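You operate a simulated robot arm through the tools that you are given. There is no shell and no other tool.

The job below is to be done with a simulated robot arm. You get a single attempt, and the scene is never put back.

TASK
Open the clamp, sand the glue drips off and lift the board to the mat.
Fine: the block put back, the clamp shut again over the empty jig. What is to be rubbed or washed off counts as gone when no trace of it is left.

The check looks at the end state, three seconds after you hand in, the way a careful person would. Anything else that was tipped, shoved, dropped, spilled or broken makes it a failure.

THE ROBOT
A 6-joint arm with a two-finger gripper, fixed in place. Base frame: the origin is at the foot of the arm, x ahead of it, y to its left, z up; the work surface is at about z = 0. Units: cm, rad, N and s.
With the tool pointing down near the work surface it reaches from about 24 to 62 cm from the base axis. Its first joint turns from -1.152 to 1.152 rad. Payload 1.37 kg.
Tool frame: the origin (TCP) lies between the finger pads and is the grasp point; the fingertips stand 2.2 cm ahead of it; z points along the fingers, y is the line along which they close. The gripper opens to 9.2 cm; its body begins 6.5 cm behind the TCP.
Orientation is that of the tool frame in the base frame, as a unit quaternion [x, y, z, w]. With the fingers straight down and closing along the base's y, the tool's x points along the base's -x, its y along +y and its z along -z.

THE INTERFACE
- The arm moves only by the tool send_rows. Its argument "steps" is a list of rows, each an object of numbers (a shift or turn left out is 0, a gripper value left out holds the last): "tx", "ty", "tz": the shift along the tool's x, y, z in units of 30 mm (1.0 is 30 mm); "rx", "ry", "rz": the turn, a rotation vector about the tool's x, y, z in units of 4 degrees (1.0 is 4 degrees). In form: [{"tx": .., "ty": .., "tz": .., "rx": .., "ry": .., "rz": ..}, ...]. A call has 1 to 20 rows; each row shifts and turns the commanded pose from where the row before left it, along the tool's axes as they then stand. "hand" is the gripper command, from -1 (fully open) to 1 (shut), values between in proportion, set as the call begins (left out, the last holds). A call with a number of a shift or a turn outside -1 to 1 is refused whole. Rows are played at 5 a second. More than 5 cm and 0.15 rad between two rows, or a gripper value outside its range, and nothing of the call is played. A pose out of reach is approached as far as the arm can. The call stops where the force on the tool passes 90 N (or 10 N more than at its start, if that is more) or the arm is blocked; 0.2 s more then pass. Each finger travels about 5.99 cm/s and halts on what it meets, pressing with about 26 N; the grip force reading is that of the motor and also rises with nothing between the fingers. The clock runs only during rows and for 0.2 s after the last one: add rows that do not move to give the fingers time. It gives the time, the measured TCP pose, the force on the tool (base axes), the opening and the grip force at its end, in the units of the frame above (readings bear some noise), with the torque about the TCP (base axes, N m) and any sound that the robot's microphone picked up, and new pictures: "show" is both (left out), scene, wrist or none.
- Cameras (640 x 400 px; columns grow to the right, rows downward): "scene" is fixed at [4.91, -43.25, 61.38]; the picture's right is [0.67, -0.75, 0.00], its down [-0.35, -0.31, -0.88] and it looks along [0.66, 0.59, -0.47] (base axes); focal length 286 px, centre (320, 200). "wrist" rides on the gripper at [7.1, 1.9, -10.2] in the tool frame; the picture's right is [-0.26, 0.97, 0.00], its down [-0.75, -0.20, -0.62] and it looks along [-0.60, -0.16, 0.78] (tool axes); focal length 280 px, centre (320, 200). There is no depth. A picture from a camera that has moved, and an enlarged one, comes with that camera's place and axes in the base frame and with its lens. The place of the scene camera against the robot may be out by one fixed shift of up to 2.5 cm in any direction.
- inspect(camera, box): a new picture of the part [left, top, right, bottom] of that camera's present view, enlarged. The clock stands still meanwhile.
- job_done(): hands the job in; it is judged then, once.

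Places have to be worked out from the pictures, the camera data and where the tool is seen. Open the gripper and draw the arm clear of the work before you hand the job in, unless the task says otherwise.

The tools are called by a JSON object that holds its "name" and its "arguments". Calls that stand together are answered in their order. send_rows: Moves the arm, as the interface text tells. Its arguments: {"type":"object","properties":{"steps":{"type":"array","items":{"type":"object","properties":{"tx":{"type":"number"},"ty":{"type":"number"},"tz":{"type":"number"},"rx":{"type":"number"},"ry":{"type":"number"},"rz":{"type":"number"}}}},"hand":{"type":"number"},"show":{"type":"string","enum":["both","scene","wrist","none"]}},"required":["steps"]} The other tools are called the same way: inspect (camera, box) takes an enlarged picture of a part of a camera's view; job_done () hands the job in.

At the start:

```text
t: 0.0
position: [47.37, -8.52, 42.46]
ee_rot: [0.001, 1.0, 0.0, 0.001]
force: [1.0, 0.0, -0.3]
ft_torque: [0.0, -0.03, 0.02]
gripper_width: 9.22
grip_force: 0.1
```

scene: 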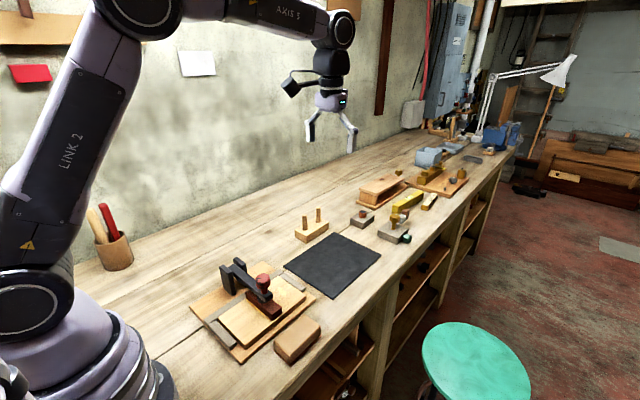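
wrist: 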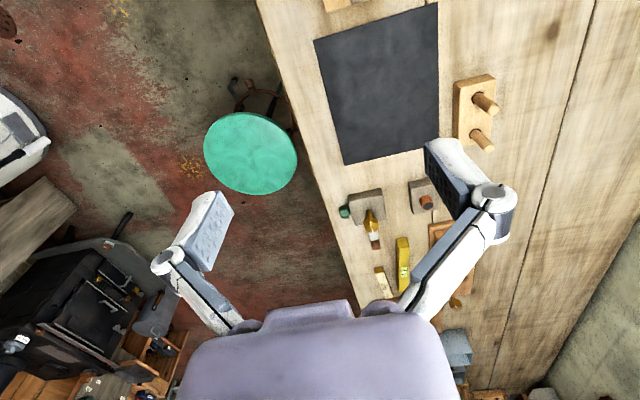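

I begin by looking closer at the jig, the clamp and the block in the scene view before moving anything.

{"name": "inspect", "arguments": {"camera": "scene", "box": [180, 240, 340, 370]}}

{"name": "inspect", "arguments": {"camera": "scene", "box": [280, 150, 480, 290]}}

```text
3.08 times, centred on (260, 305) of scene
camera zoom: at [4.91, -43.25, 61.38], right [0.67, -0.75, 0.0], down [-0.35, -0.31, -0.88], along [0.66, 0.59, -0.47], focal length 879 px, centre (505, -123)
```

zoom: 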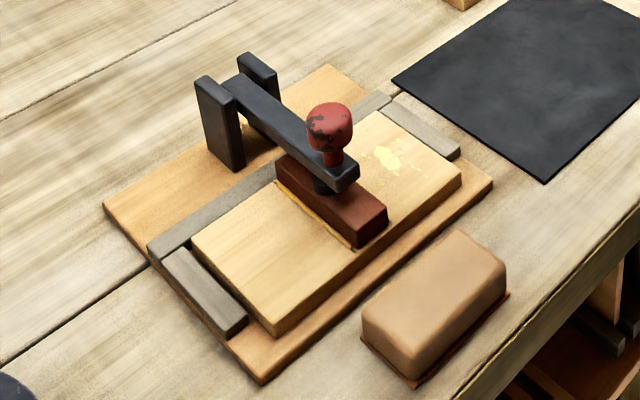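

```text
2.86 times, centred on (380, 220) of scene
camera zoom: at [4.91, -43.25, 61.38], right [0.67, -0.75, 0.0], down [-0.35, -0.31, -0.88], along [0.66, 0.59, -0.47], focal length 816 px, centre (149, 143)
```

zoom: 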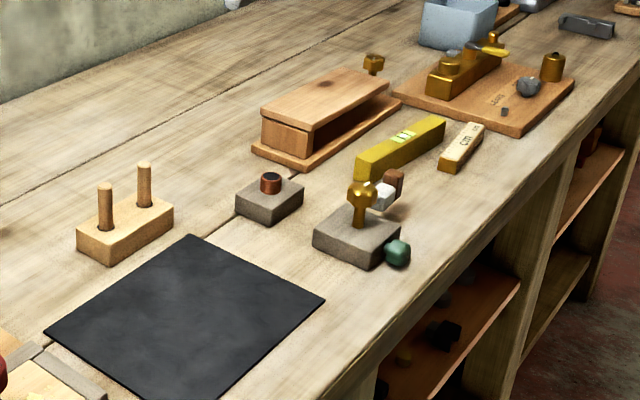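

The jig's board seems to span about x 24–43, y −3.5–8, with the sanding block near (33, −11) and the mat beyond x ≈ 50. I move the arm back over the jig and tilt the wrist so its camera looks straight down on it.

{"name": "send_rows", "arguments": {"steps": [{"tx": 0.9, "ty": 0.7}, {"tx": 0.9, "ty": 0.7}, {"tx": 0.9, "ty": 0.7}, {"tx": 0.9, "ty": 0.7}, {"tx": 0.9, "ty": 0.7}, {"ry": 1}, {"ry": 1}, {"ry": 1}, {"ry": 1}, {"ry": 1}, {"ry": 1}, {"ry": 1}, {"ry": 1}, {"ry": 1}], "show": "both"}}

```text
t: 3.0
position: [33.9, 2.0, 42.63]
ee_rot: [0.001, 0.951, 0.001, -0.31]
force: [0.3, 0.6, -0.2]
ft_torque: [0.0, 0.02, 0.02]
gripper_width: 9.19
grip_force: 0.0
camera wrist: at [34.15, 3.97, 54.92], right [0.21, 0.96, -0.15], down [0.98, -0.21, 0.06], along [0.03, -0.16, -0.99], focal length 280 px, centre (320, 200)
```

scene: 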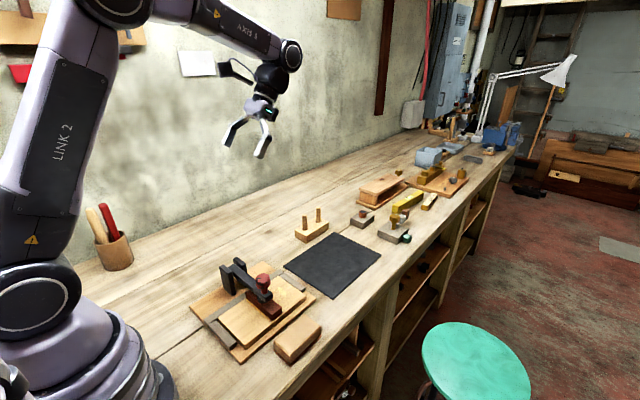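
wrist: 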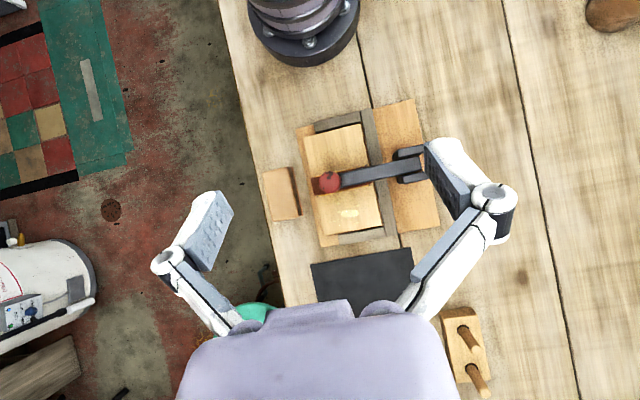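

The wrist camera now looks down on the jig; I enlarge the jig and block area for measurement.

{"name": "inspect", "arguments": {"camera": "wrist", "box": [250, 90, 450, 255]}}

{"name": "inspect", "arguments": {"camera": "wrist", "box": [290, 110, 400, 180]}}

{"name": "inspect", "arguments": {"camera": "wrist", "box": [290, 180, 400, 250]}}

```text
2.42 times, centred on (350, 172) of wrist
camera zoom: at [34.15, 3.97, 54.92], right [0.21, 0.96, -0.15], down [0.98, -0.21, 0.06], along [0.03, -0.16, -0.99], focal length 680 px, centre (247, 267)
```

zoom: 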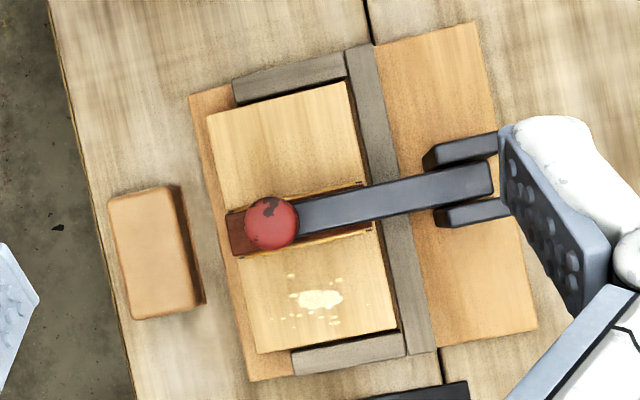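

```text
5.71 times, centred on (345, 145) of wrist
camera zoom: at [34.15, 3.97, 54.92], right [0.21, 0.96, -0.15], down [0.98, -0.21, 0.06], along [0.03, -0.16, -0.99], focal length 1602 px, centre (177, 514)
```

zoom: 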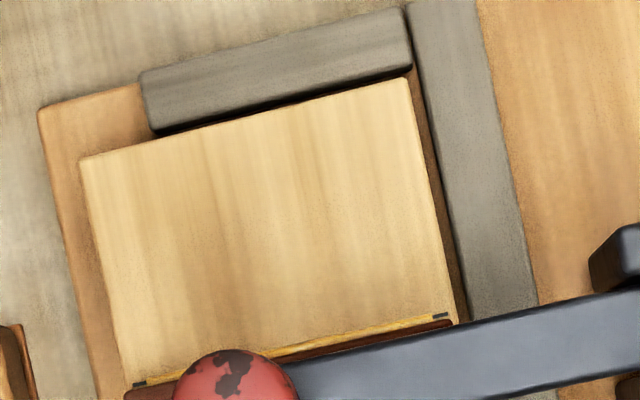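

```text
5.71 times, centred on (345, 215) of wrist
camera zoom: at [34.15, 3.97, 54.92], right [0.21, 0.96, -0.15], down [0.98, -0.21, 0.06], along [0.03, -0.16, -0.99], focal length 1602 px, centre (177, 114)
```

zoom: 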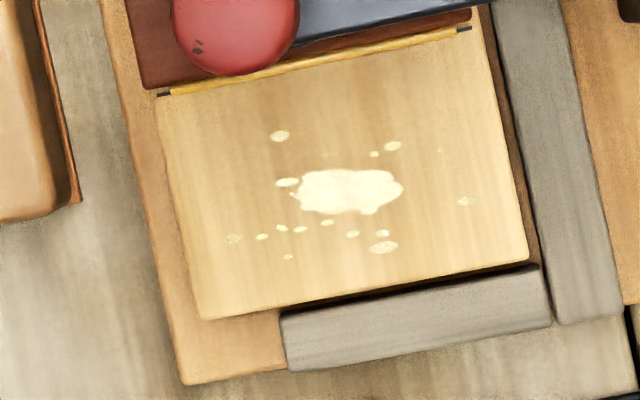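

I look closer at the clamp itself and the bead beside the brown bar before choosing how to open it.

{"name": "inspect", "arguments": {"camera": "scene", "box": [215, 252, 295, 302]}}

{"name": "inspect", "arguments": {"camera": "scene", "box": [250, 270, 320, 320]}}

{"name": "inspect", "arguments": {"camera": "wrist", "box": [310, 150, 390, 200]}}

{"name": "inspect", "arguments": {"camera": "wrist", "box": [380, 130, 440, 190]}}

```text
8.00 times, centred on (255, 277) of scene
camera zoom: at [4.91, -43.25, 61.38], right [0.67, -0.75, 0.0], down [-0.35, -0.31, -0.88], along [0.66, 0.59, -0.47], focal length 2285 px, centre (840, -416)
```

zoom: 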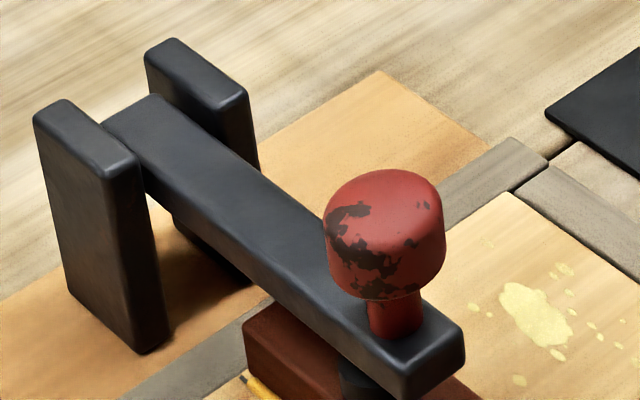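

```text
8.00 times, centred on (285, 295) of scene
camera zoom: at [4.91, -43.25, 61.38], right [0.67, -0.75, 0.0], down [-0.35, -0.31, -0.88], along [0.66, 0.59, -0.47], focal length 2285 px, centre (600, -560)
```

zoom: 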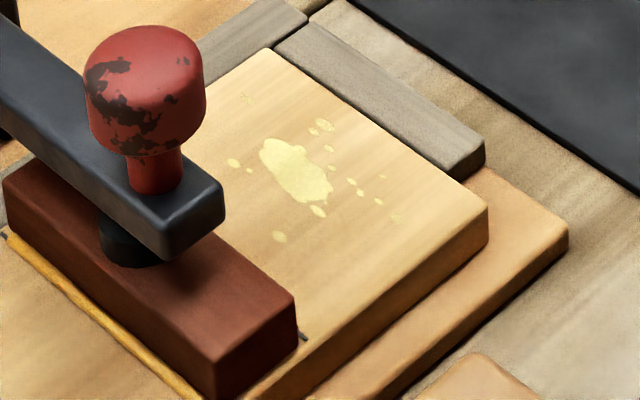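

```text
8.00 times, centred on (350, 175) of wrist
camera zoom: at [34.15, 3.97, 54.92], right [0.21, 0.96, -0.15], down [0.98, -0.21, 0.06], along [0.03, -0.16, -0.99], focal length 2243 px, centre (80, 400)
```

zoom: 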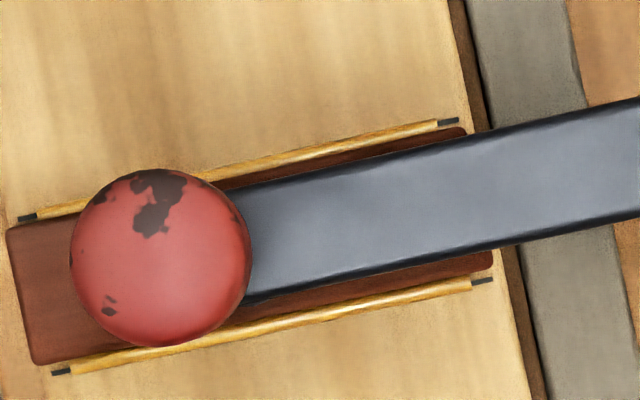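

```text
6.67 times, centred on (410, 160) of wrist
camera zoom: at [34.15, 3.97, 54.92], right [0.21, 0.96, -0.15], down [0.98, -0.21, 0.06], along [0.03, -0.16, -0.99], focal length 1869 px, centre (-280, 467)
```

zoom: 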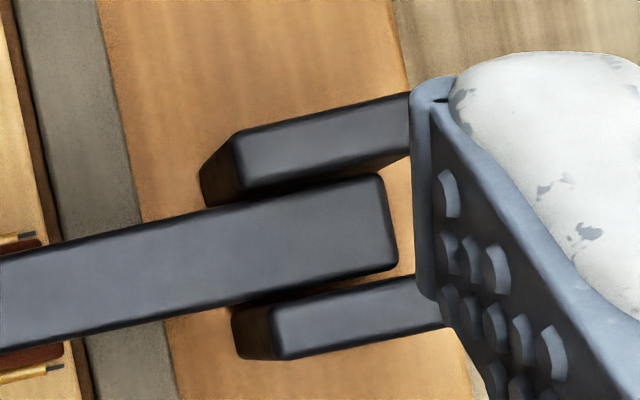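

The brown bar under the clamp foot is glued to the board (bead lines along both sides), so it can serve as the lifting handle; the pale splotch and flecks sit on the +x half. I level the tool again and start turning it so the fingers close along x.

{"name": "send_rows", "arguments": {"steps": [{"ry": -1}, {"ry": -1}, {"ry": -1}, {"ry": -1}, {"ry": -1}, {"ry": -1}, {"ry": -1}, {"ry": -1}, {"ry": -1}, {"rz": -1}, {"rz": -1}, {"rz": -1}, {"rz": -1}, {"rz": -1}, {"rz": -1}, {"rz": -1}, {"rz": -1}, {"rz": -1}, {"rz": -1}, {"rz": -1}], "show": "none"}}

{"name": "send_rows", "arguments": {"steps": [{"rz": -1}, {"rz": -1}, {"rz": -1}, {"rz": -1}, {"rz": -1}, {"rz": -1}, {"rz": -1}, {"rz": -1}, {"rz": -1}, {"rz": -1}, {"rz": -1}, {"rz": -0.5}], "show": "both"}}

```text
t: 7.2
position: [33.93, 1.94, 42.65]
ee_rot: [-0.375, 0.927, -0.001, 0.0]
force: [-0.3, 0.9, 0.5]
ft_torque: [0.03, -0.01, 0.0]
gripper_width: 9.18
grip_force: 0.0
```

```text
t: 9.8
position: [33.83, 1.94, 42.58]
ee_rot: [0.707, -0.707, 0.001, 0.0]
force: [-0.1, 0.3, -0.3]
ft_torque: [-0.02, 0.04, 0.01]
gripper_width: 9.17
grip_force: 0.0
camera wrist: at [31.88, -5.02, 52.68], right [-0.97, 0.26, 0.0], down [0.2, 0.75, 0.63], along [0.16, 0.6, -0.78], focal length 280 px, centre (320, 200)
```

scene: 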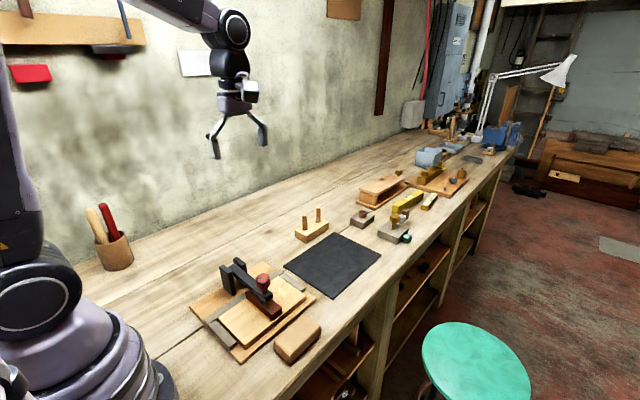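
wrist: 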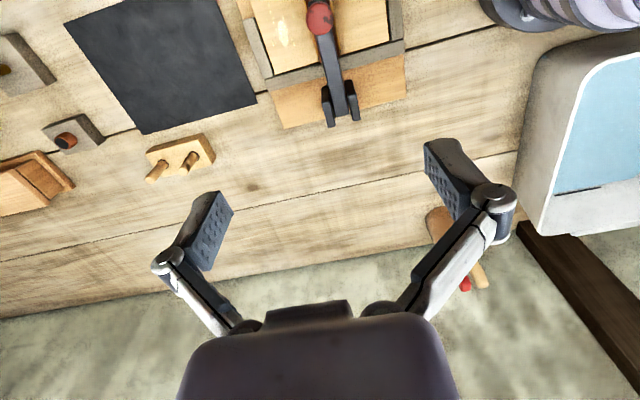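

The camera now faces +y. I lower and pull back toward −y so it sees the clamp and hinge from the front.

{"name": "send_rows", "arguments": {"steps": [{"tx": 0.93, "tz": 0.8}, {"tx": 0.93, "tz": 0.8}, {"tx": 0.93, "tz": 0.8}, {"tx": 0.93, "tz": 0.8}, {"tx": 0.93, "tz": 0.8}], "show": "both"}}

{"name": "inspect", "arguments": {"camera": "wrist", "box": [220, 60, 480, 222]}}

```text
t: 11.0
position: [33.96, -11.9, 30.59]
ee_rot: [-0.707, 0.708, 0.0, -0.001]
force: [-0.1, -0.5, -0.4]
ft_torque: [0.0, -0.01, 0.01]
gripper_width: 9.21
grip_force: 0.1
camera wrist: at [31.98, -18.88, 40.81], right [-0.96, 0.26, 0.0], down [0.21, 0.75, 0.63], along [0.16, 0.6, -0.78], focal length 280 px, centre (320, 200)
```

scene: 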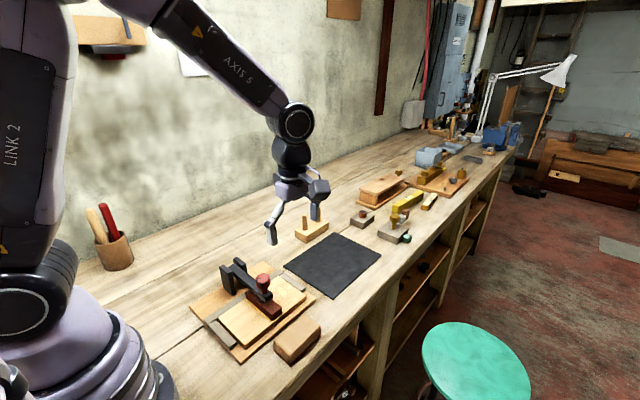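
wrist: 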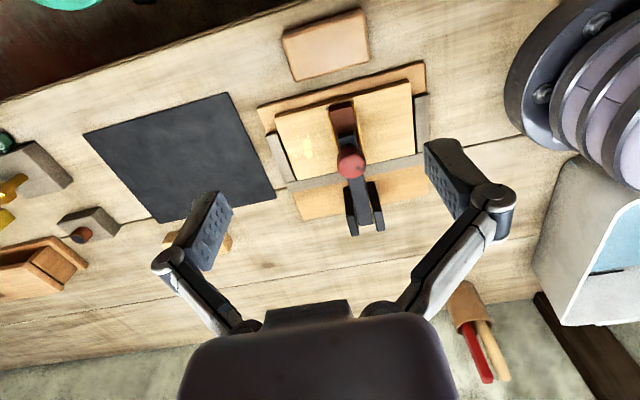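

```text
2.46 times, centred on (350, 141) of wrist
camera zoom: at [31.98, -18.88, 40.81], right [-0.96, 0.26, 0.0], down [0.21, 0.75, 0.63], along [0.16, 0.6, -0.78], focal length 690 px, centre (246, 345)
```

zoom: 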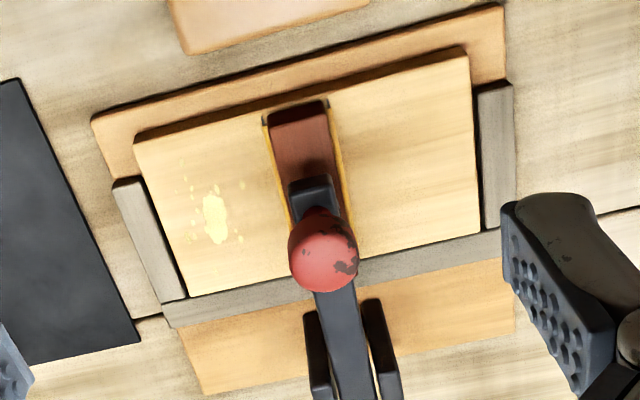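

Triangulating two views puts the knob centre near (32.9, −0.9, 12) and the board top near z ≈ 2.1. I zoom on the clamp and fences for heights.

{"name": "inspect", "arguments": {"camera": "wrist", "box": [310, 90, 400, 150]}}

{"name": "inspect", "arguments": {"camera": "wrist", "box": [310, 140, 410, 240]}}

{"name": "inspect", "arguments": {"camera": "wrist", "box": [250, 90, 350, 200]}}

{"name": "inspect", "arguments": {"camera": "wrist", "box": [270, 0, 400, 90]}}

```text
6.67 times, centred on (355, 120) of wrist
camera zoom: at [31.98, -18.88, 40.81], right [-0.96, 0.26, 0.0], down [0.21, 0.75, 0.63], along [0.16, 0.6, -0.78], focal length 1869 px, centre (87, 733)
```

zoom: 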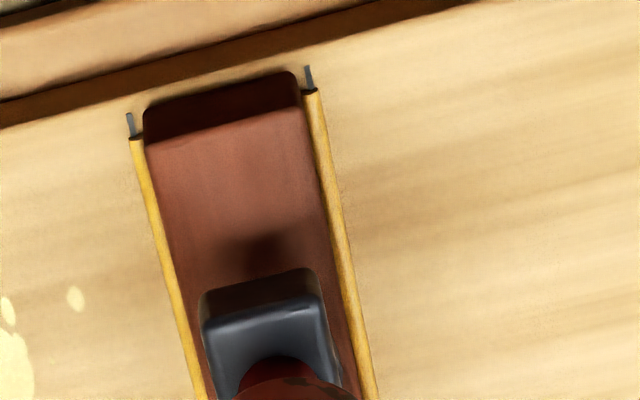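

```text
4.00 times, centred on (360, 190) of wrist
camera zoom: at [31.98, -18.88, 40.81], right [-0.96, 0.26, 0.0], down [0.21, 0.75, 0.63], along [0.16, 0.6, -0.78], focal length 1122 px, centre (160, 240)
```

zoom: 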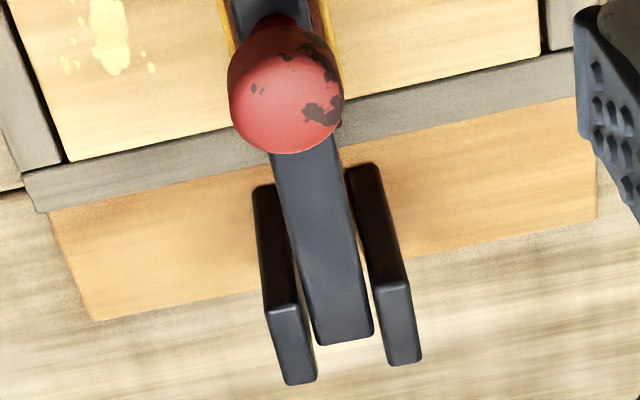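

```text
3.64 times, centred on (300, 145) of wrist
camera zoom: at [31.98, -18.88, 40.81], right [-0.96, 0.26, 0.0], down [0.21, 0.75, 0.63], along [0.16, 0.6, -0.78], focal length 1020 px, centre (393, 400)
```

zoom: 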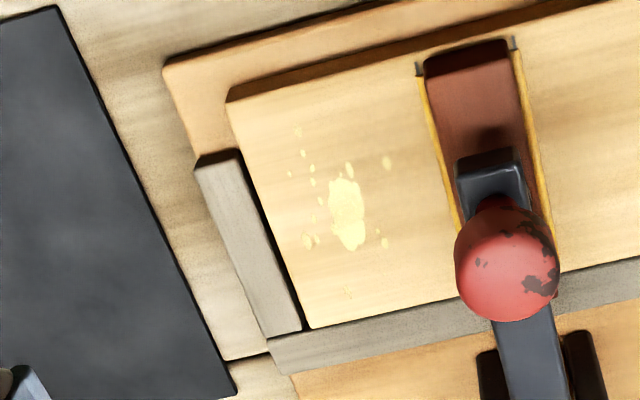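

```text
4.44 times, centred on (335, 45) of wrist
camera zoom: at [31.98, -18.88, 40.81], right [-0.96, 0.26, 0.0], down [0.21, 0.75, 0.63], along [0.16, 0.6, -0.78], focal length 1246 px, centre (253, 889)
```

zoom: 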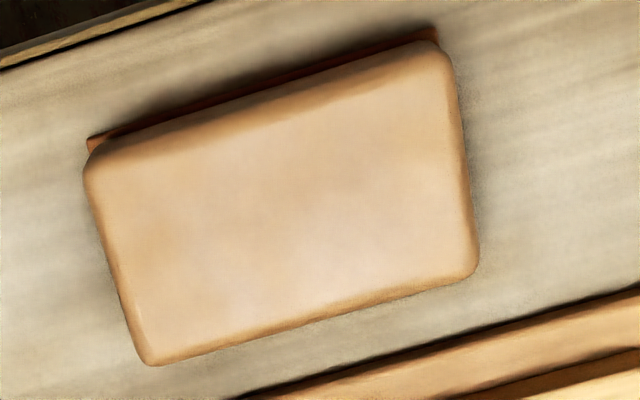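

Heights work out: arm top z ≈ 7.5, uprights to z ≈ 9 at y 10–14, hinge about (y 12, z 6.8), knob about 3.5 cm wide. I bring the open gripper above the knob.

{"name": "send_rows", "arguments": {"steps": [{"tx": -0.917, "ty": 0.088, "tz": 0.6}, {"tx": -0.917, "ty": 0.088, "tz": 0.6}, {"tx": -0.917, "ty": 0.088, "tz": 0.6}, {"tx": -0.917, "ty": 0.088, "tz": 0.6}, {}], "show": "both"}}

```text
t: 12.2
position: [33.02, -0.86, 23.65]
ee_rot: [0.707, -0.707, 0.0, 0.0]
force: [0.7, -0.2, 0.1]
ft_torque: [-0.01, 0.03, 0.0]
gripper_width: 9.2
grip_force: 0.0
camera wrist: at [31.1, -7.93, 33.79], right [-0.96, 0.26, 0.0], down [0.21, 0.75, 0.63], along [0.16, 0.6, -0.78], focal length 280 px, centre (320, 200)
```

scene: 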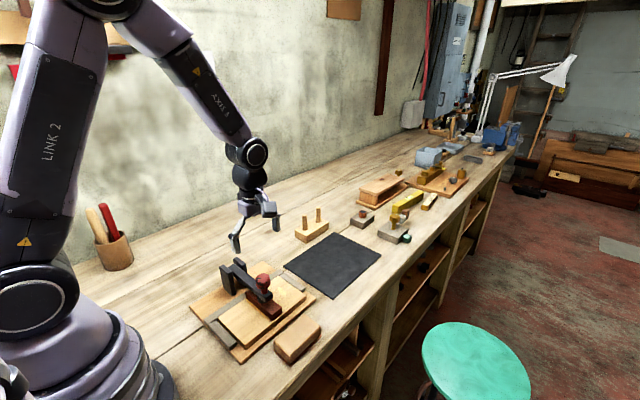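
wrist: 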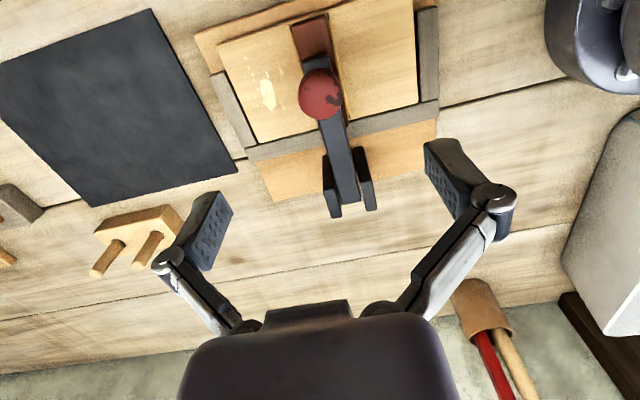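

Ray check gives the knob at about (32.9, −1.1, 12), right under the tool. I lower around it to z ≈ 12.3 with the fingers wide open.

{"name": "send_rows", "arguments": {"steps": [{"tz": 0.95, "tx": 0.02, "ty": 0.01}, {"tz": 0.95, "tx": 0.02, "ty": 0.01}, {"tz": 0.95, "ty": 0.01}, {"tz": 0.95}, {}], "show": "both"}}

{"name": "inspect", "arguments": {"camera": "scene", "box": [200, 210, 340, 310]}}

```text
t: 13.4
position: [32.74, -1.13, 11.76]
ee_rot: [-0.706, 0.708, 0.001, 0.001]
force: [0.1, -0.5, 0.3]
ft_torque: [-0.03, -0.02, -0.01]
gripper_width: 9.2
grip_force: 0.0
camera wrist: at [30.77, -8.06, 21.99], right [-0.96, 0.26, 0.0], down [0.21, 0.75, 0.63], along [0.16, 0.6, -0.78], focal length 280 px, centre (320, 200)
```

scene: 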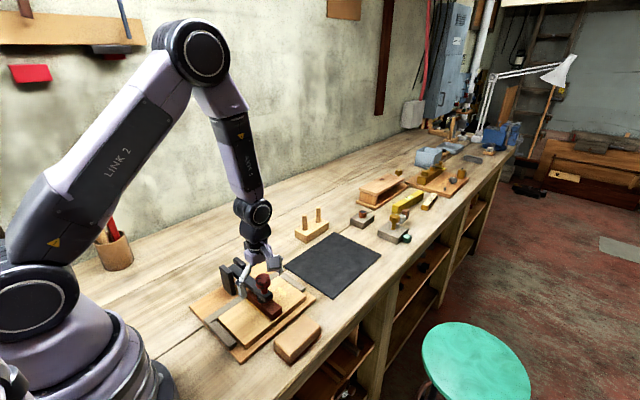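
wrist: 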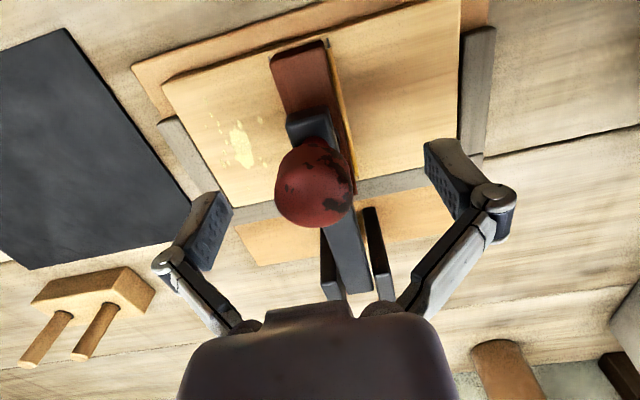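

```text
4.00 times, centred on (270, 260) of scene
camera zoom: at [4.91, -43.25, 61.38], right [0.67, -0.75, 0.0], down [-0.35, -0.31, -0.88], along [0.66, 0.59, -0.47], focal length 1143 px, centre (520, -40)
```

zoom: 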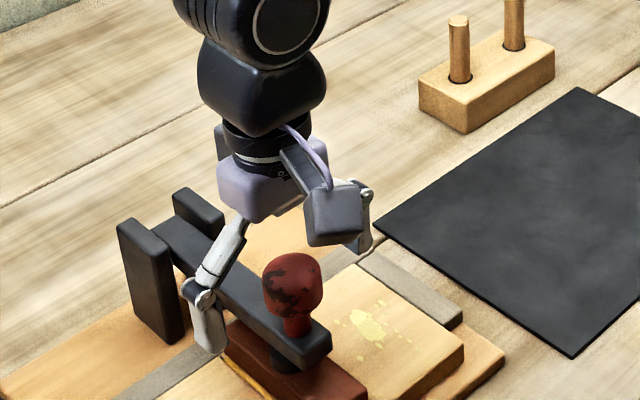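

The knob sits centred between the fingers, its head about z 9.7–12.8. I lower half a centimetre and close on it.

{"name": "send_rows", "arguments": {"steps": [{"tz": 0.17}, {}], "show": "none"}}

{"name": "send_rows", "arguments": {"steps": [{}, {}, {}, {}, {}, {}], "hand": 1, "show": "both"}}

```text
t: 14.0
position: [32.78, -0.98, 11.33]
ee_rot: [-0.707, 0.708, 0.001, -0.001]
force: [-0.7, 0.1, 0.2]
ft_torque: [0.01, 0.02, 0.0]
gripper_width: 9.18
grip_force: 0.1
```

```text
t: 15.4
position: [32.93, -1.08, 11.52]
ee_rot: [-0.707, 0.707, -0.002, 0.003]
force: [22.3, 1.7, 4.2]
ft_torque: [0.29, -0.1, -0.02]
gripper_width: 3.27
grip_force: 27.6
camera wrist: at [30.95, -8.09, 21.55], right [-0.96, 0.26, -0.01], down [0.2, 0.75, 0.63], along [0.17, 0.6, -0.78], focal length 280 px, centre (320, 200)
```

scene: 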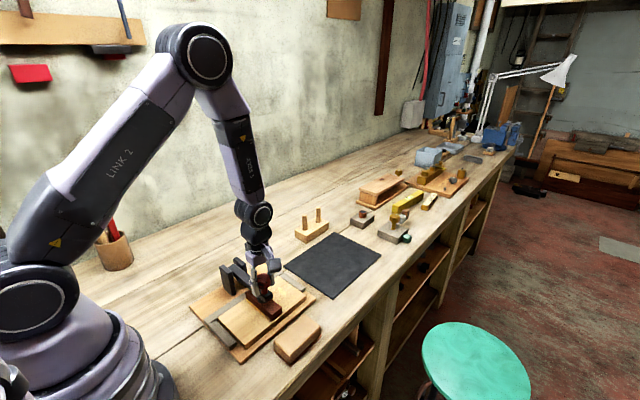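
wrist: 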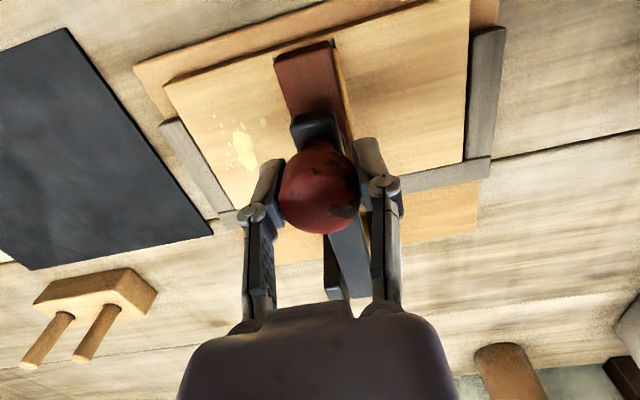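

The knob is held (3.27 cm) with a sideways load of 22 N, so I ease the tool +x by 2 mm and begin lifting along the hinge arc, the first 10°.

{"name": "send_rows", "arguments": {"steps": [{"ty": -0.07}, {"tx": -0.076, "tz": -0.187}, {"tx": -0.077, "tz": -0.186}, {"tx": -0.092, "tz": -0.18}, {"tx": -0.093, "tz": -0.18}, {}], "show": "both"}}

```text
t: 16.8
position: [33.0, -0.13, 13.59]
ee_rot: [-0.707, 0.708, 0.0, 0.001]
force: [16.1, -12.1, -2.3]
ft_torque: [-0.58, -0.09, 0.03]
gripper_width: 3.29
grip_force: 27.8
camera wrist: at [31.01, -7.11, 23.77], right [-0.96, 0.26, 0.0], down [0.2, 0.75, 0.63], along [0.17, 0.6, -0.78], focal length 280 px, centre (320, 200)
```

scene: 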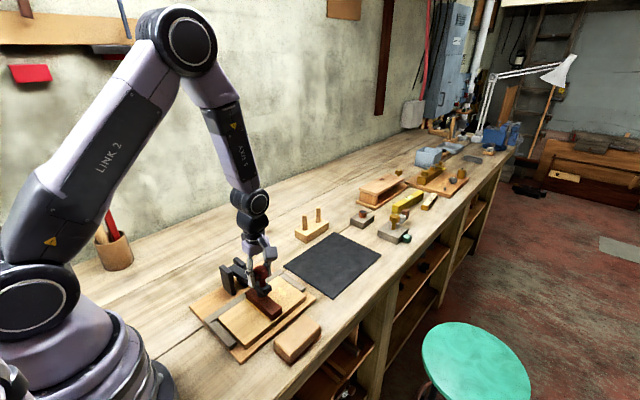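
wrist: 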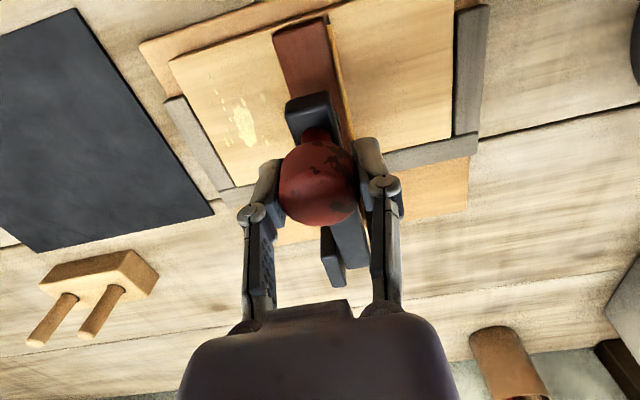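

The clamp arm is lifting cleanly with modest forces. I ease +x a little more, trim the y advance, and carry on along the arc to about 30°.

{"name": "send_rows", "arguments": {"steps": [{"ty": -0.05, "tx": 0.03}, {"tx": -0.216, "tz": -0.342}, {"tx": -0.245, "tz": -0.322}, {"tx": -0.272, "tz": -0.299}, {"tx": -0.297, "tz": -0.274}, {}], "show": "scene"}}

```text
t: 18.2
position: [32.97, 2.86, 17.55]
ee_rot: [-0.707, 0.708, 0.002, -0.001]
force: [-6.0, -3.8, -2.8]
ft_torque: [-0.46, 0.07, -0.01]
gripper_width: 3.21
grip_force: 28.1
```

scene: 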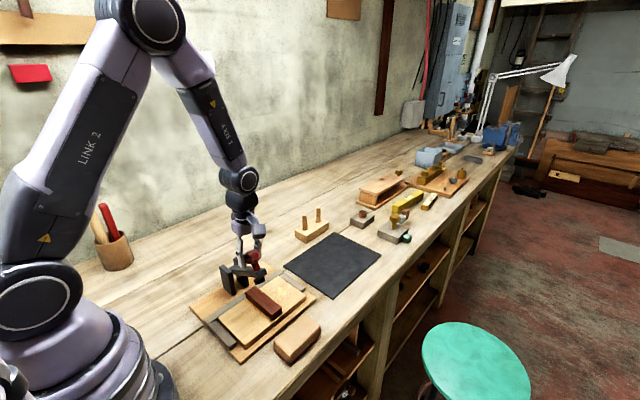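

The arm leaves the rib on the board and the forces are small; I continue the arc to about 60°.

{"name": "send_rows", "arguments": {"steps": [{"tx": -0.319, "tz": -0.248}, {"tx": -0.34, "tz": -0.218}, {"tx": -0.357, "tz": -0.188}, {"tx": -0.373, "tz": -0.156}, {"tx": -0.385, "tz": -0.124}, {"tx": -0.394, "tz": -0.089}, {}], "show": "both"}}

```text
t: 19.8
position: [33.2, 9.64, 20.35]
ee_rot: [-0.707, 0.708, -0.001, 0.001]
force: [0.3, -0.3, -0.2]
ft_torque: [0.01, 0.0, 0.01]
gripper_width: 0.0
grip_force: 28.3
camera wrist: at [31.22, 2.57, 30.61], right [-0.96, 0.26, 0.0], down [0.21, 0.75, 0.63], along [0.17, 0.6, -0.78], focal length 280 px, centre (320, 200)
```

scene: 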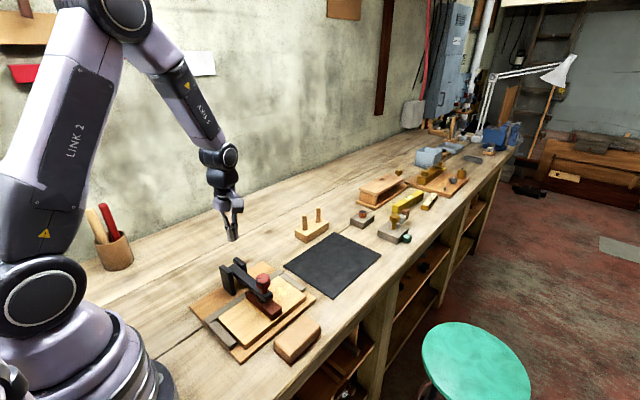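
wrist: 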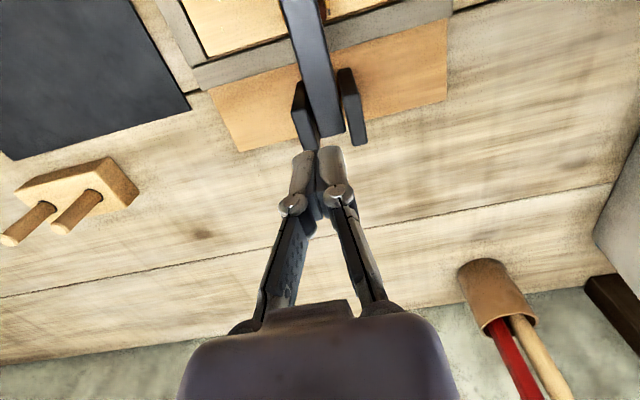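

The knob slipped out past 30° and the arm dropped back shut onto the rib. I check that everything there is still in place before trying again with the tool tilting along with the arm.

{"name": "inspect", "arguments": {"camera": "scene", "box": [180, 240, 340, 370]}}

{"name": "send_rows", "arguments": {"steps": [{"tz": -0.8, "tx": -0.5}, {"tz": -0.8, "tx": -0.5}, {"tx": -0.8}, {"tx": -0.7}, {"ry": 1}, {"ry": 1}, {"ry": 1}, {"ry": 1}, {"ry": 1}, {"ry": 1}, {"ry": 1}, {"ry": 1}, {"ry": 1}, {"ry": 1}, {"ry": 1}, {"ry": 1}, {"ry": 1}, {"ry": 1}, {"ry": 1}], "show": "both"}}

```text
3.08 times, centred on (260, 305) of scene
camera zoom: at [4.91, -43.25, 61.38], right [0.67, -0.75, 0.0], down [-0.35, -0.31, -0.88], along [0.66, 0.59, -0.47], focal length 879 px, centre (505, -123)
```

zoom: 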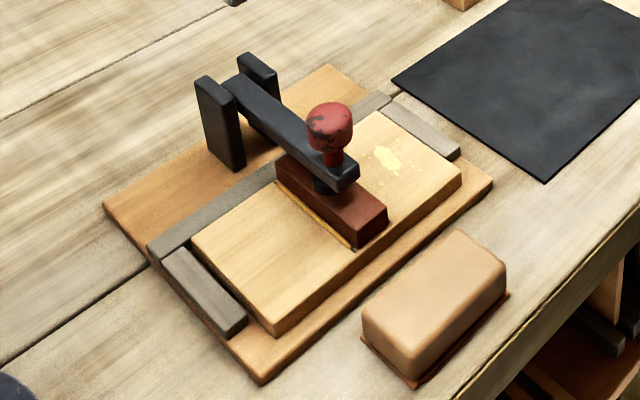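

```text
t: 23.8
position: [32.97, 16.98, 25.38]
ee_rot: [-0.612, 0.613, -0.353, -0.354]
force: [-0.2, -0.2, -0.1]
ft_torque: [-0.02, -0.02, -0.01]
gripper_width: 0.0
grip_force: 28.0
camera wrist: at [31.11, 22.3, 36.54], right [-0.96, 0.13, -0.23], down [0.21, 0.92, -0.34], along [0.16, -0.38, -0.91], focal length 280 px, centre (320, 200)
```

scene: 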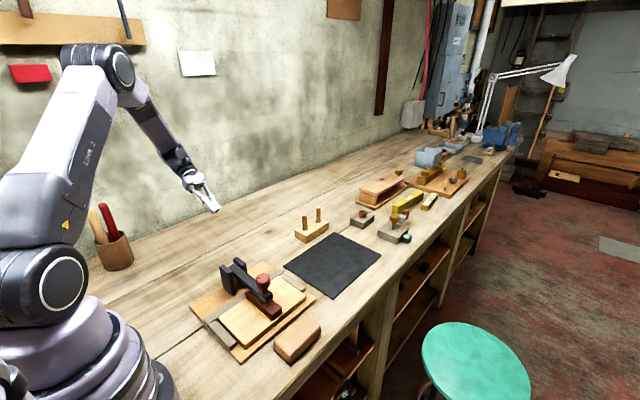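
wrist: 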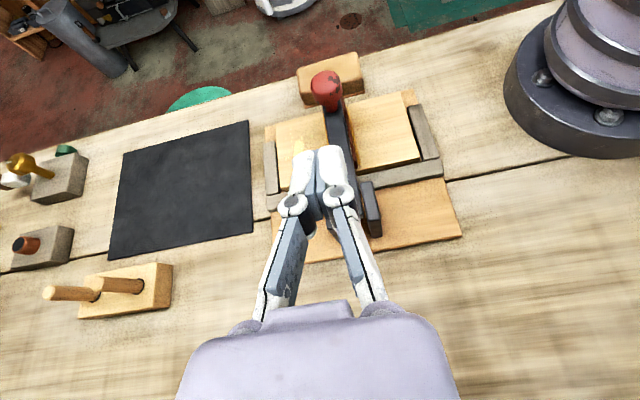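

A 60° tilt is well within reach here and the clamp is undisturbed. I level the tool, open the hand and return above the knob to grip it again, this time to tilt with the arm.

{"name": "send_rows", "arguments": {"steps": [{"ry": -1}, {"ry": -1}, {"ry": -1}, {"ry": -1}, {"ry": -1}, {"ry": -1}, {"ry": -1}, {"ry": -1}, {"ry": -1}, {"ry": -1}, {"ry": -1}, {"ry": -1}, {"ry": -1}, {"ry": -1}, {"ry": -1}], "hand": -1, "show": "none"}}

{"name": "send_rows", "arguments": {"steps": [{"tx": 1}, {"tx": 1}, {"tx": 1}, {"tx": 1}, {"tx": 1}, {"tx": 1, "tz": 0.3}, {"tz": 0.7}, {"tz": 0.7}, {}], "show": "wrist"}}

```text
t: 27.0
position: [33.1, 16.82, 25.21]
ee_rot: [-0.707, 0.707, 0.002, 0.0]
force: [0.2, -0.5, -0.2]
ft_torque: [0.03, 0.01, -0.03]
gripper_width: 9.21
grip_force: 0.0
```

```text
t: 29.0
position: [32.97, -0.89, 19.99]
ee_rot: [-0.707, 0.708, 0.0, 0.001]
force: [-0.1, 0.5, 0.0]
ft_torque: [0.0, -0.03, 0.04]
gripper_width: 9.2
grip_force: 0.0
camera wrist: at [31.12, -7.87, 30.13], right [-0.96, 0.26, 0.0], down [0.21, 0.75, 0.63], along [0.16, 0.6, -0.78], focal length 280 px, centre (320, 200)
```

wrist: 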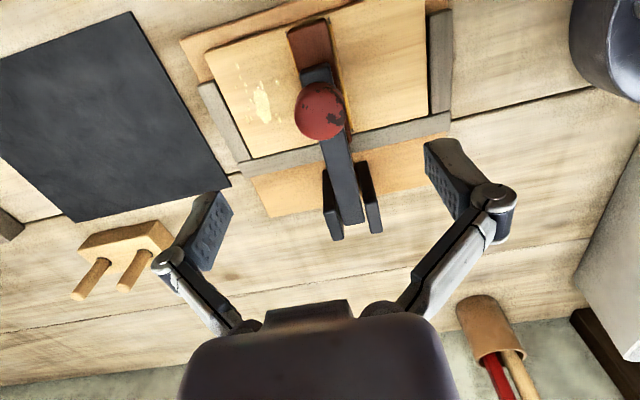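

I'm back above the knob, at (33.0, −0.9, 20). I lower to z ≈ 11.2 with a slight +x trim and close.

{"name": "send_rows", "arguments": {"steps": [{"tz": 0.73, "tx": 0.02, "ty": -0.02}, {"tz": 0.73, "tx": 0.02, "ty": -0.02}, {"tz": 0.73}, {"tz": 0.73}, {}], "show": "none"}}

{"name": "send_rows", "arguments": {"steps": [{}, {}, {}, {}, {}, {}], "hand": 1, "show": "wrist"}}

{"name": "inspect", "arguments": {"camera": "scene", "box": [220, 240, 300, 310]}}

```text
t: 30.2
position: [33.23, -1.13, 11.34]
ee_rot: [-0.706, 0.708, 0.0, 0.0]
force: [0.5, 0.4, -0.3]
ft_torque: [-0.04, 0.01, 0.0]
gripper_width: 9.21
grip_force: 0.1
```

```text
t: 31.6
position: [32.96, -1.07, 11.27]
ee_rot: [-0.706, 0.708, 0.002, -0.003]
force: [-22.1, -1.4, 8.7]
ft_torque: [0.08, 0.04, -0.03]
gripper_width: 3.27
grip_force: 27.7
camera wrist: at [31.12, -8.15, 21.54], right [-0.96, 0.26, 0.01], down [0.21, 0.75, 0.62], along [0.16, 0.6, -0.78], focal length 280 px, centre (320, 200)
```

wrist: 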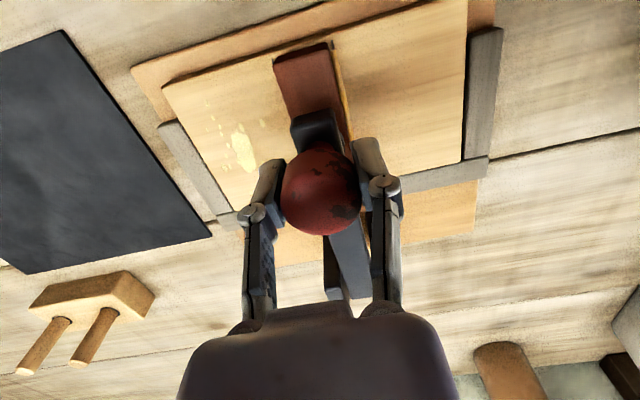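

```text
5.71 times, centred on (260, 275) of scene
camera zoom: at [4.91, -43.25, 61.38], right [0.67, -0.75, 0.0], down [-0.35, -0.31, -0.88], along [0.66, 0.59, -0.47], focal length 1632 px, centre (663, -229)
```

zoom: 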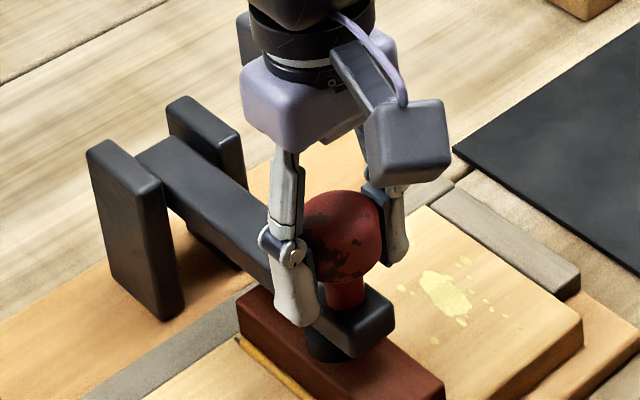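

Firm grip, with −22 N sideways, so I trim 1.5 mm back in −x and start the arc, turning the tool 4° with each step along the hinge circle.

{"name": "send_rows", "arguments": {"steps": [{"ty": 0.055}, {"tx": -0.12, "tz": -0.3, "ry": 1}, {"tx": -0.12, "tz": -0.3, "ry": 1}, {"tx": -0.12, "tz": -0.3, "ry": 1}, {"tx": -0.12, "tz": -0.3, "ry": 1}, {}], "show": "scene"}}

```text
t: 33.0
position: [32.97, 0.4, 14.02]
ee_rot: [0.704, -0.702, 0.073, 0.078]
force: [15.6, -12.4, 7.5]
ft_torque: [0.27, -0.12, 0.04]
gripper_width: 3.28
grip_force: 28.2
out of reach, approached as far as the arm can: row 2, 3
```

scene: 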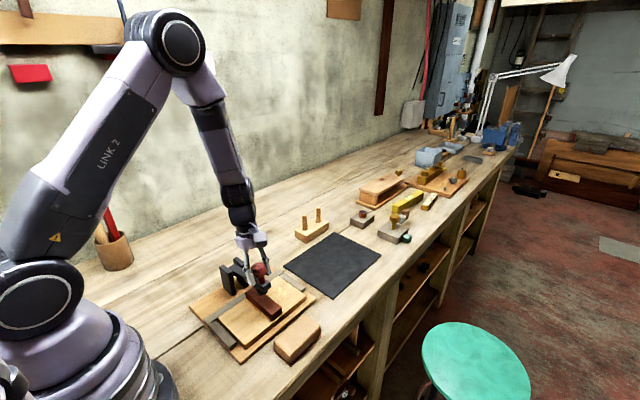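

The arm had trouble with two poses (wrist near straight), but it holds the knob at about 12° of tilt. I wait briefly without moving to see where it settles.

{"name": "send_rows", "arguments": {"steps": [{}, {}], "show": "wrist"}}

```text
t: 33.6
position: [32.93, 0.38, 14.07]
ee_rot: [0.704, -0.703, 0.073, 0.077]
force: [23.2, -8.8, 8.4]
ft_torque: [0.52, -0.13, 0.05]
gripper_width: 3.27
grip_force: 27.8
camera wrist: at [31.13, -4.41, 25.43], right [-0.97, 0.26, -0.05], down [0.21, 0.87, 0.45], along [0.16, 0.42, -0.89], focal length 280 px, centre (320, 200)
```

wrist: 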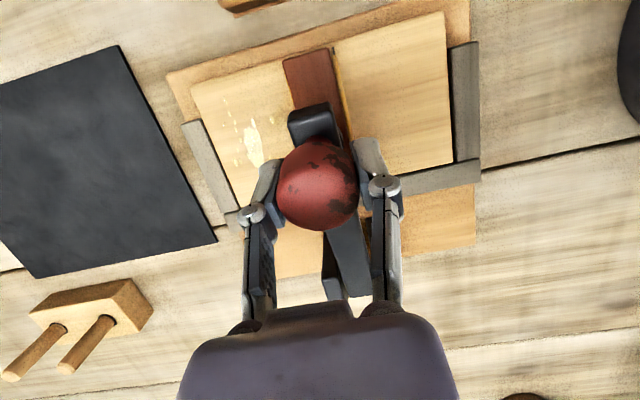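

It settled on the arc at about 12° with moderate loads. I trim those off and continue along the arc, tilting along.

{"name": "send_rows", "arguments": {"steps": [{"ty": -0.05, "tx": 0.03, "tz": -0.02}, {"tx": -0.12, "tz": -0.3, "ry": 1}, {"tx": -0.12, "tz": -0.3, "ry": 1}, {"tx": -0.12, "tz": -0.3, "ry": 1}, {}], "show": "none"}}

```text
t: 34.8
position: [33.01, 1.94, 16.37]
ee_rot: [0.692, -0.69, 0.144, 0.153]
force: [20.4, 2.4, -8.4]
ft_torque: [-0.54, -0.02, 0.14]
gripper_width: 3.25
grip_force: 28.2
```

Right on the arc at 24° with the grip unchanged. I continue with four more steps to about 40°.

{"name": "send_rows", "arguments": {"steps": [{"ty": -0.05, "tx": -0.12, "tz": -0.3, "ry": 1}, {"tx": -0.12, "tz": -0.3, "ry": 1}, {"tx": -0.12, "tz": -0.3, "ry": 1}, {"tx": -0.12, "tz": -0.3, "ry": 1}, {}], "show": "scene"}}

```text
t: 36.0
position: [33.02, 4.85, 18.76]
ee_rot: [0.664, -0.663, 0.238, 0.252]
force: [-18.8, -13.6, 14.5]
ft_torque: [-0.21, 0.1, -0.01]
gripper_width: 3.28
grip_force: 27.8
```

scene: 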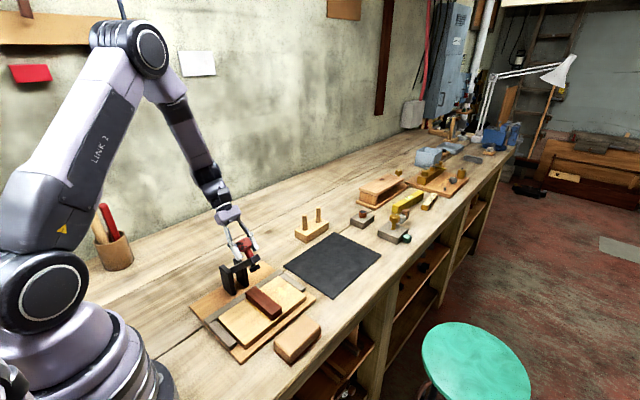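

Holding well at 40°; the loads say the true radius is a couple of millimetres larger, so I shift outward slightly and continue to about 60°.

{"name": "send_rows", "arguments": {"steps": [{"ty": 0.03, "tx": 0.06, "tz": -0.02}, {"tx": -0.122, "tz": -0.305, "ry": 1}, {"tx": -0.122, "tz": -0.305, "ry": 1}, {"tx": -0.122, "tz": -0.305, "ry": 1}, {"tx": -0.122, "tz": -0.305, "ry": 1}, {"tx": -0.122, "tz": -0.305, "ry": 1}, {}], "show": "scene"}}

```text
t: 37.6
position: [33.06, 9.54, 20.44]
ee_rot: [0.612, -0.61, 0.35, 0.362]
force: [-28.9, -5.1, 16.3]
ft_torque: [-0.24, 0.07, 0.01]
gripper_width: 3.29
grip_force: 27.9
```

scene: 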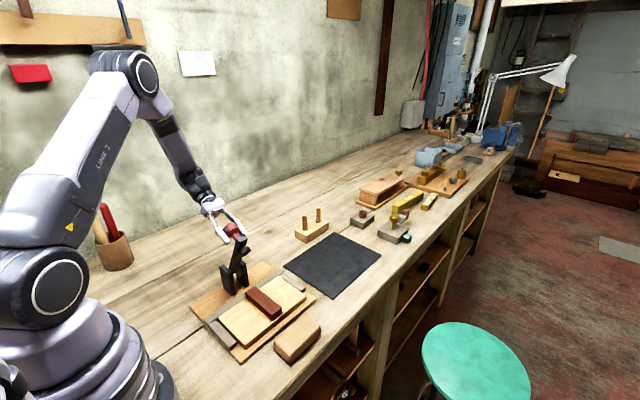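

At 60° the arm follows neatly. I trim sideways by 2 mm and outward by 1 mm, and carry on to about 80°.

{"name": "send_rows", "arguments": {"steps": [{"ty": 0.07, "tx": 0.045, "tz": -0.015}, {"tx": -0.123, "tz": -0.308, "ry": 1}, {"tx": -0.123, "tz": -0.308, "ry": 1}, {"tx": -0.123, "tz": -0.308, "ry": 1}, {"tx": -0.123, "tz": -0.308, "ry": 1}, {"tx": -0.123, "tz": -0.308, "ry": 1}, {}], "show": "scene"}}

```text
t: 39.2
position: [33.01, 14.43, 20.43]
ee_rot: [0.544, -0.538, 0.452, 0.459]
force: [1.6, -17.3, -10.6]
ft_torque: [0.4, -0.05, -0.03]
gripper_width: 3.25
grip_force: 28.0
```

scene: 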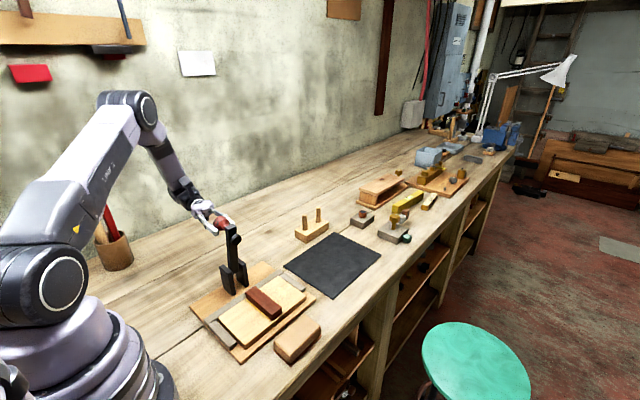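

At about 80° there is now some resistance in y (−17 N). I zoom in to see how close to a stop the arm is.

{"name": "inspect", "arguments": {"camera": "scene", "box": [180, 190, 280, 310]}}

{"name": "inspect", "arguments": {"camera": "wrist", "box": [0, 0, 640, 400]}}

```text
3.33 times, centred on (230, 250) of scene
camera zoom: at [4.92, -43.25, 61.38], right [0.67, -0.75, 0.0], down [-0.35, -0.31, -0.88], along [0.66, 0.59, -0.47], focal length 952 px, centre (620, 33)
```

zoom: 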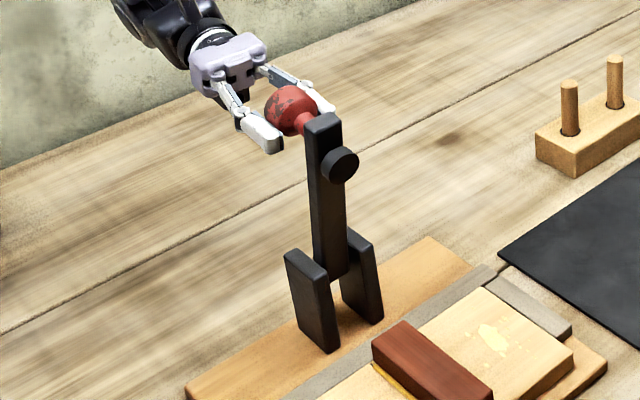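

```text
1.00 times, centred on (320, 200) of wrist (not enlarged: the box is as wide or as high as the picture)
camera zoom: at [31.15, 23.4, 29.16], right [-0.97, 0.04, -0.25], down [0.2, 0.74, -0.64], along [0.15, -0.67, -0.73], focal length 280 px, centre (320, 200)
```

zoom: 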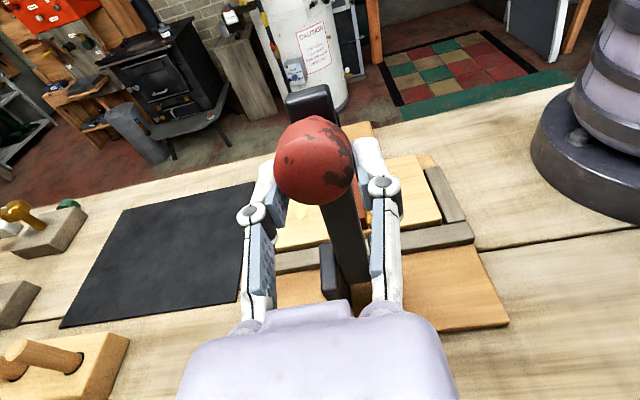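

The arm stands nearly upright. I go on two more small steps, easing slightly toward the hinge, watching for a stop.

{"name": "send_rows", "arguments": {"steps": [{"tx": -0.15, "tz": -0.297, "ry": 1}, {"tx": -0.123, "tz": -0.308, "ry": 1}, {}, {}], "show": "scene"}}

```text
t: 40.2
position: [32.95, 16.41, 19.96]
ee_rot: [0.51, -0.504, 0.489, 0.496]
force: [-0.4, -0.5, -0.1]
ft_torque: [0.01, -0.02, 0.01]
gripper_width: 0.0
grip_force: 28.6
```

scene: 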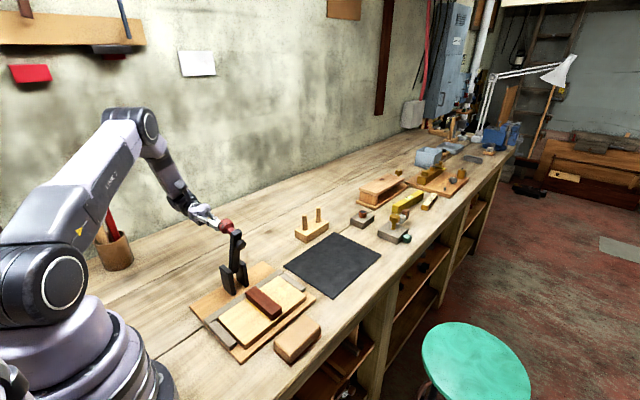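

The fingers slipped off the knob, yet the arm appears to stay upright by itself. I inspect closely to confirm.

{"name": "inspect", "arguments": {"camera": "scene", "box": [180, 190, 280, 310]}}

{"name": "inspect", "arguments": {"camera": "wrist", "box": [0, 0, 640, 400]}}

```text
3.33 times, centred on (230, 250) of scene
camera zoom: at [4.91, -43.25, 61.38], right [0.67, -0.75, 0.0], down [-0.35, -0.31, -0.88], along [0.66, 0.59, -0.47], focal length 952 px, centre (620, 33)
```

zoom: 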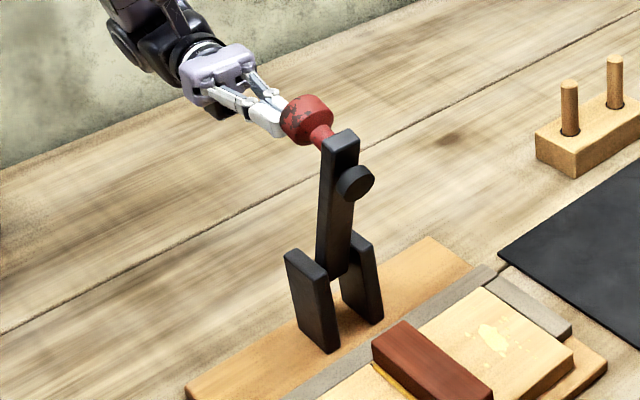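

```text
1.00 times, centred on (320, 200) of wrist (not enlarged: the box is as wide or as high as the picture)
camera zoom: at [31.06, 26.52, 27.34], right [-0.97, 0.01, -0.25], down [0.2, 0.65, -0.74], along [0.16, -0.76, -0.63], focal length 280 px, centre (320, 200)
```

zoom: 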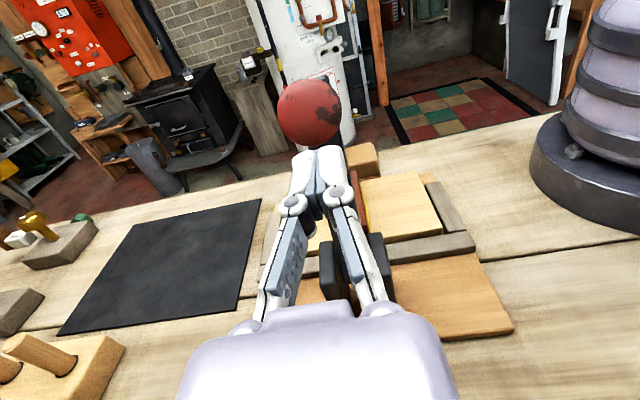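

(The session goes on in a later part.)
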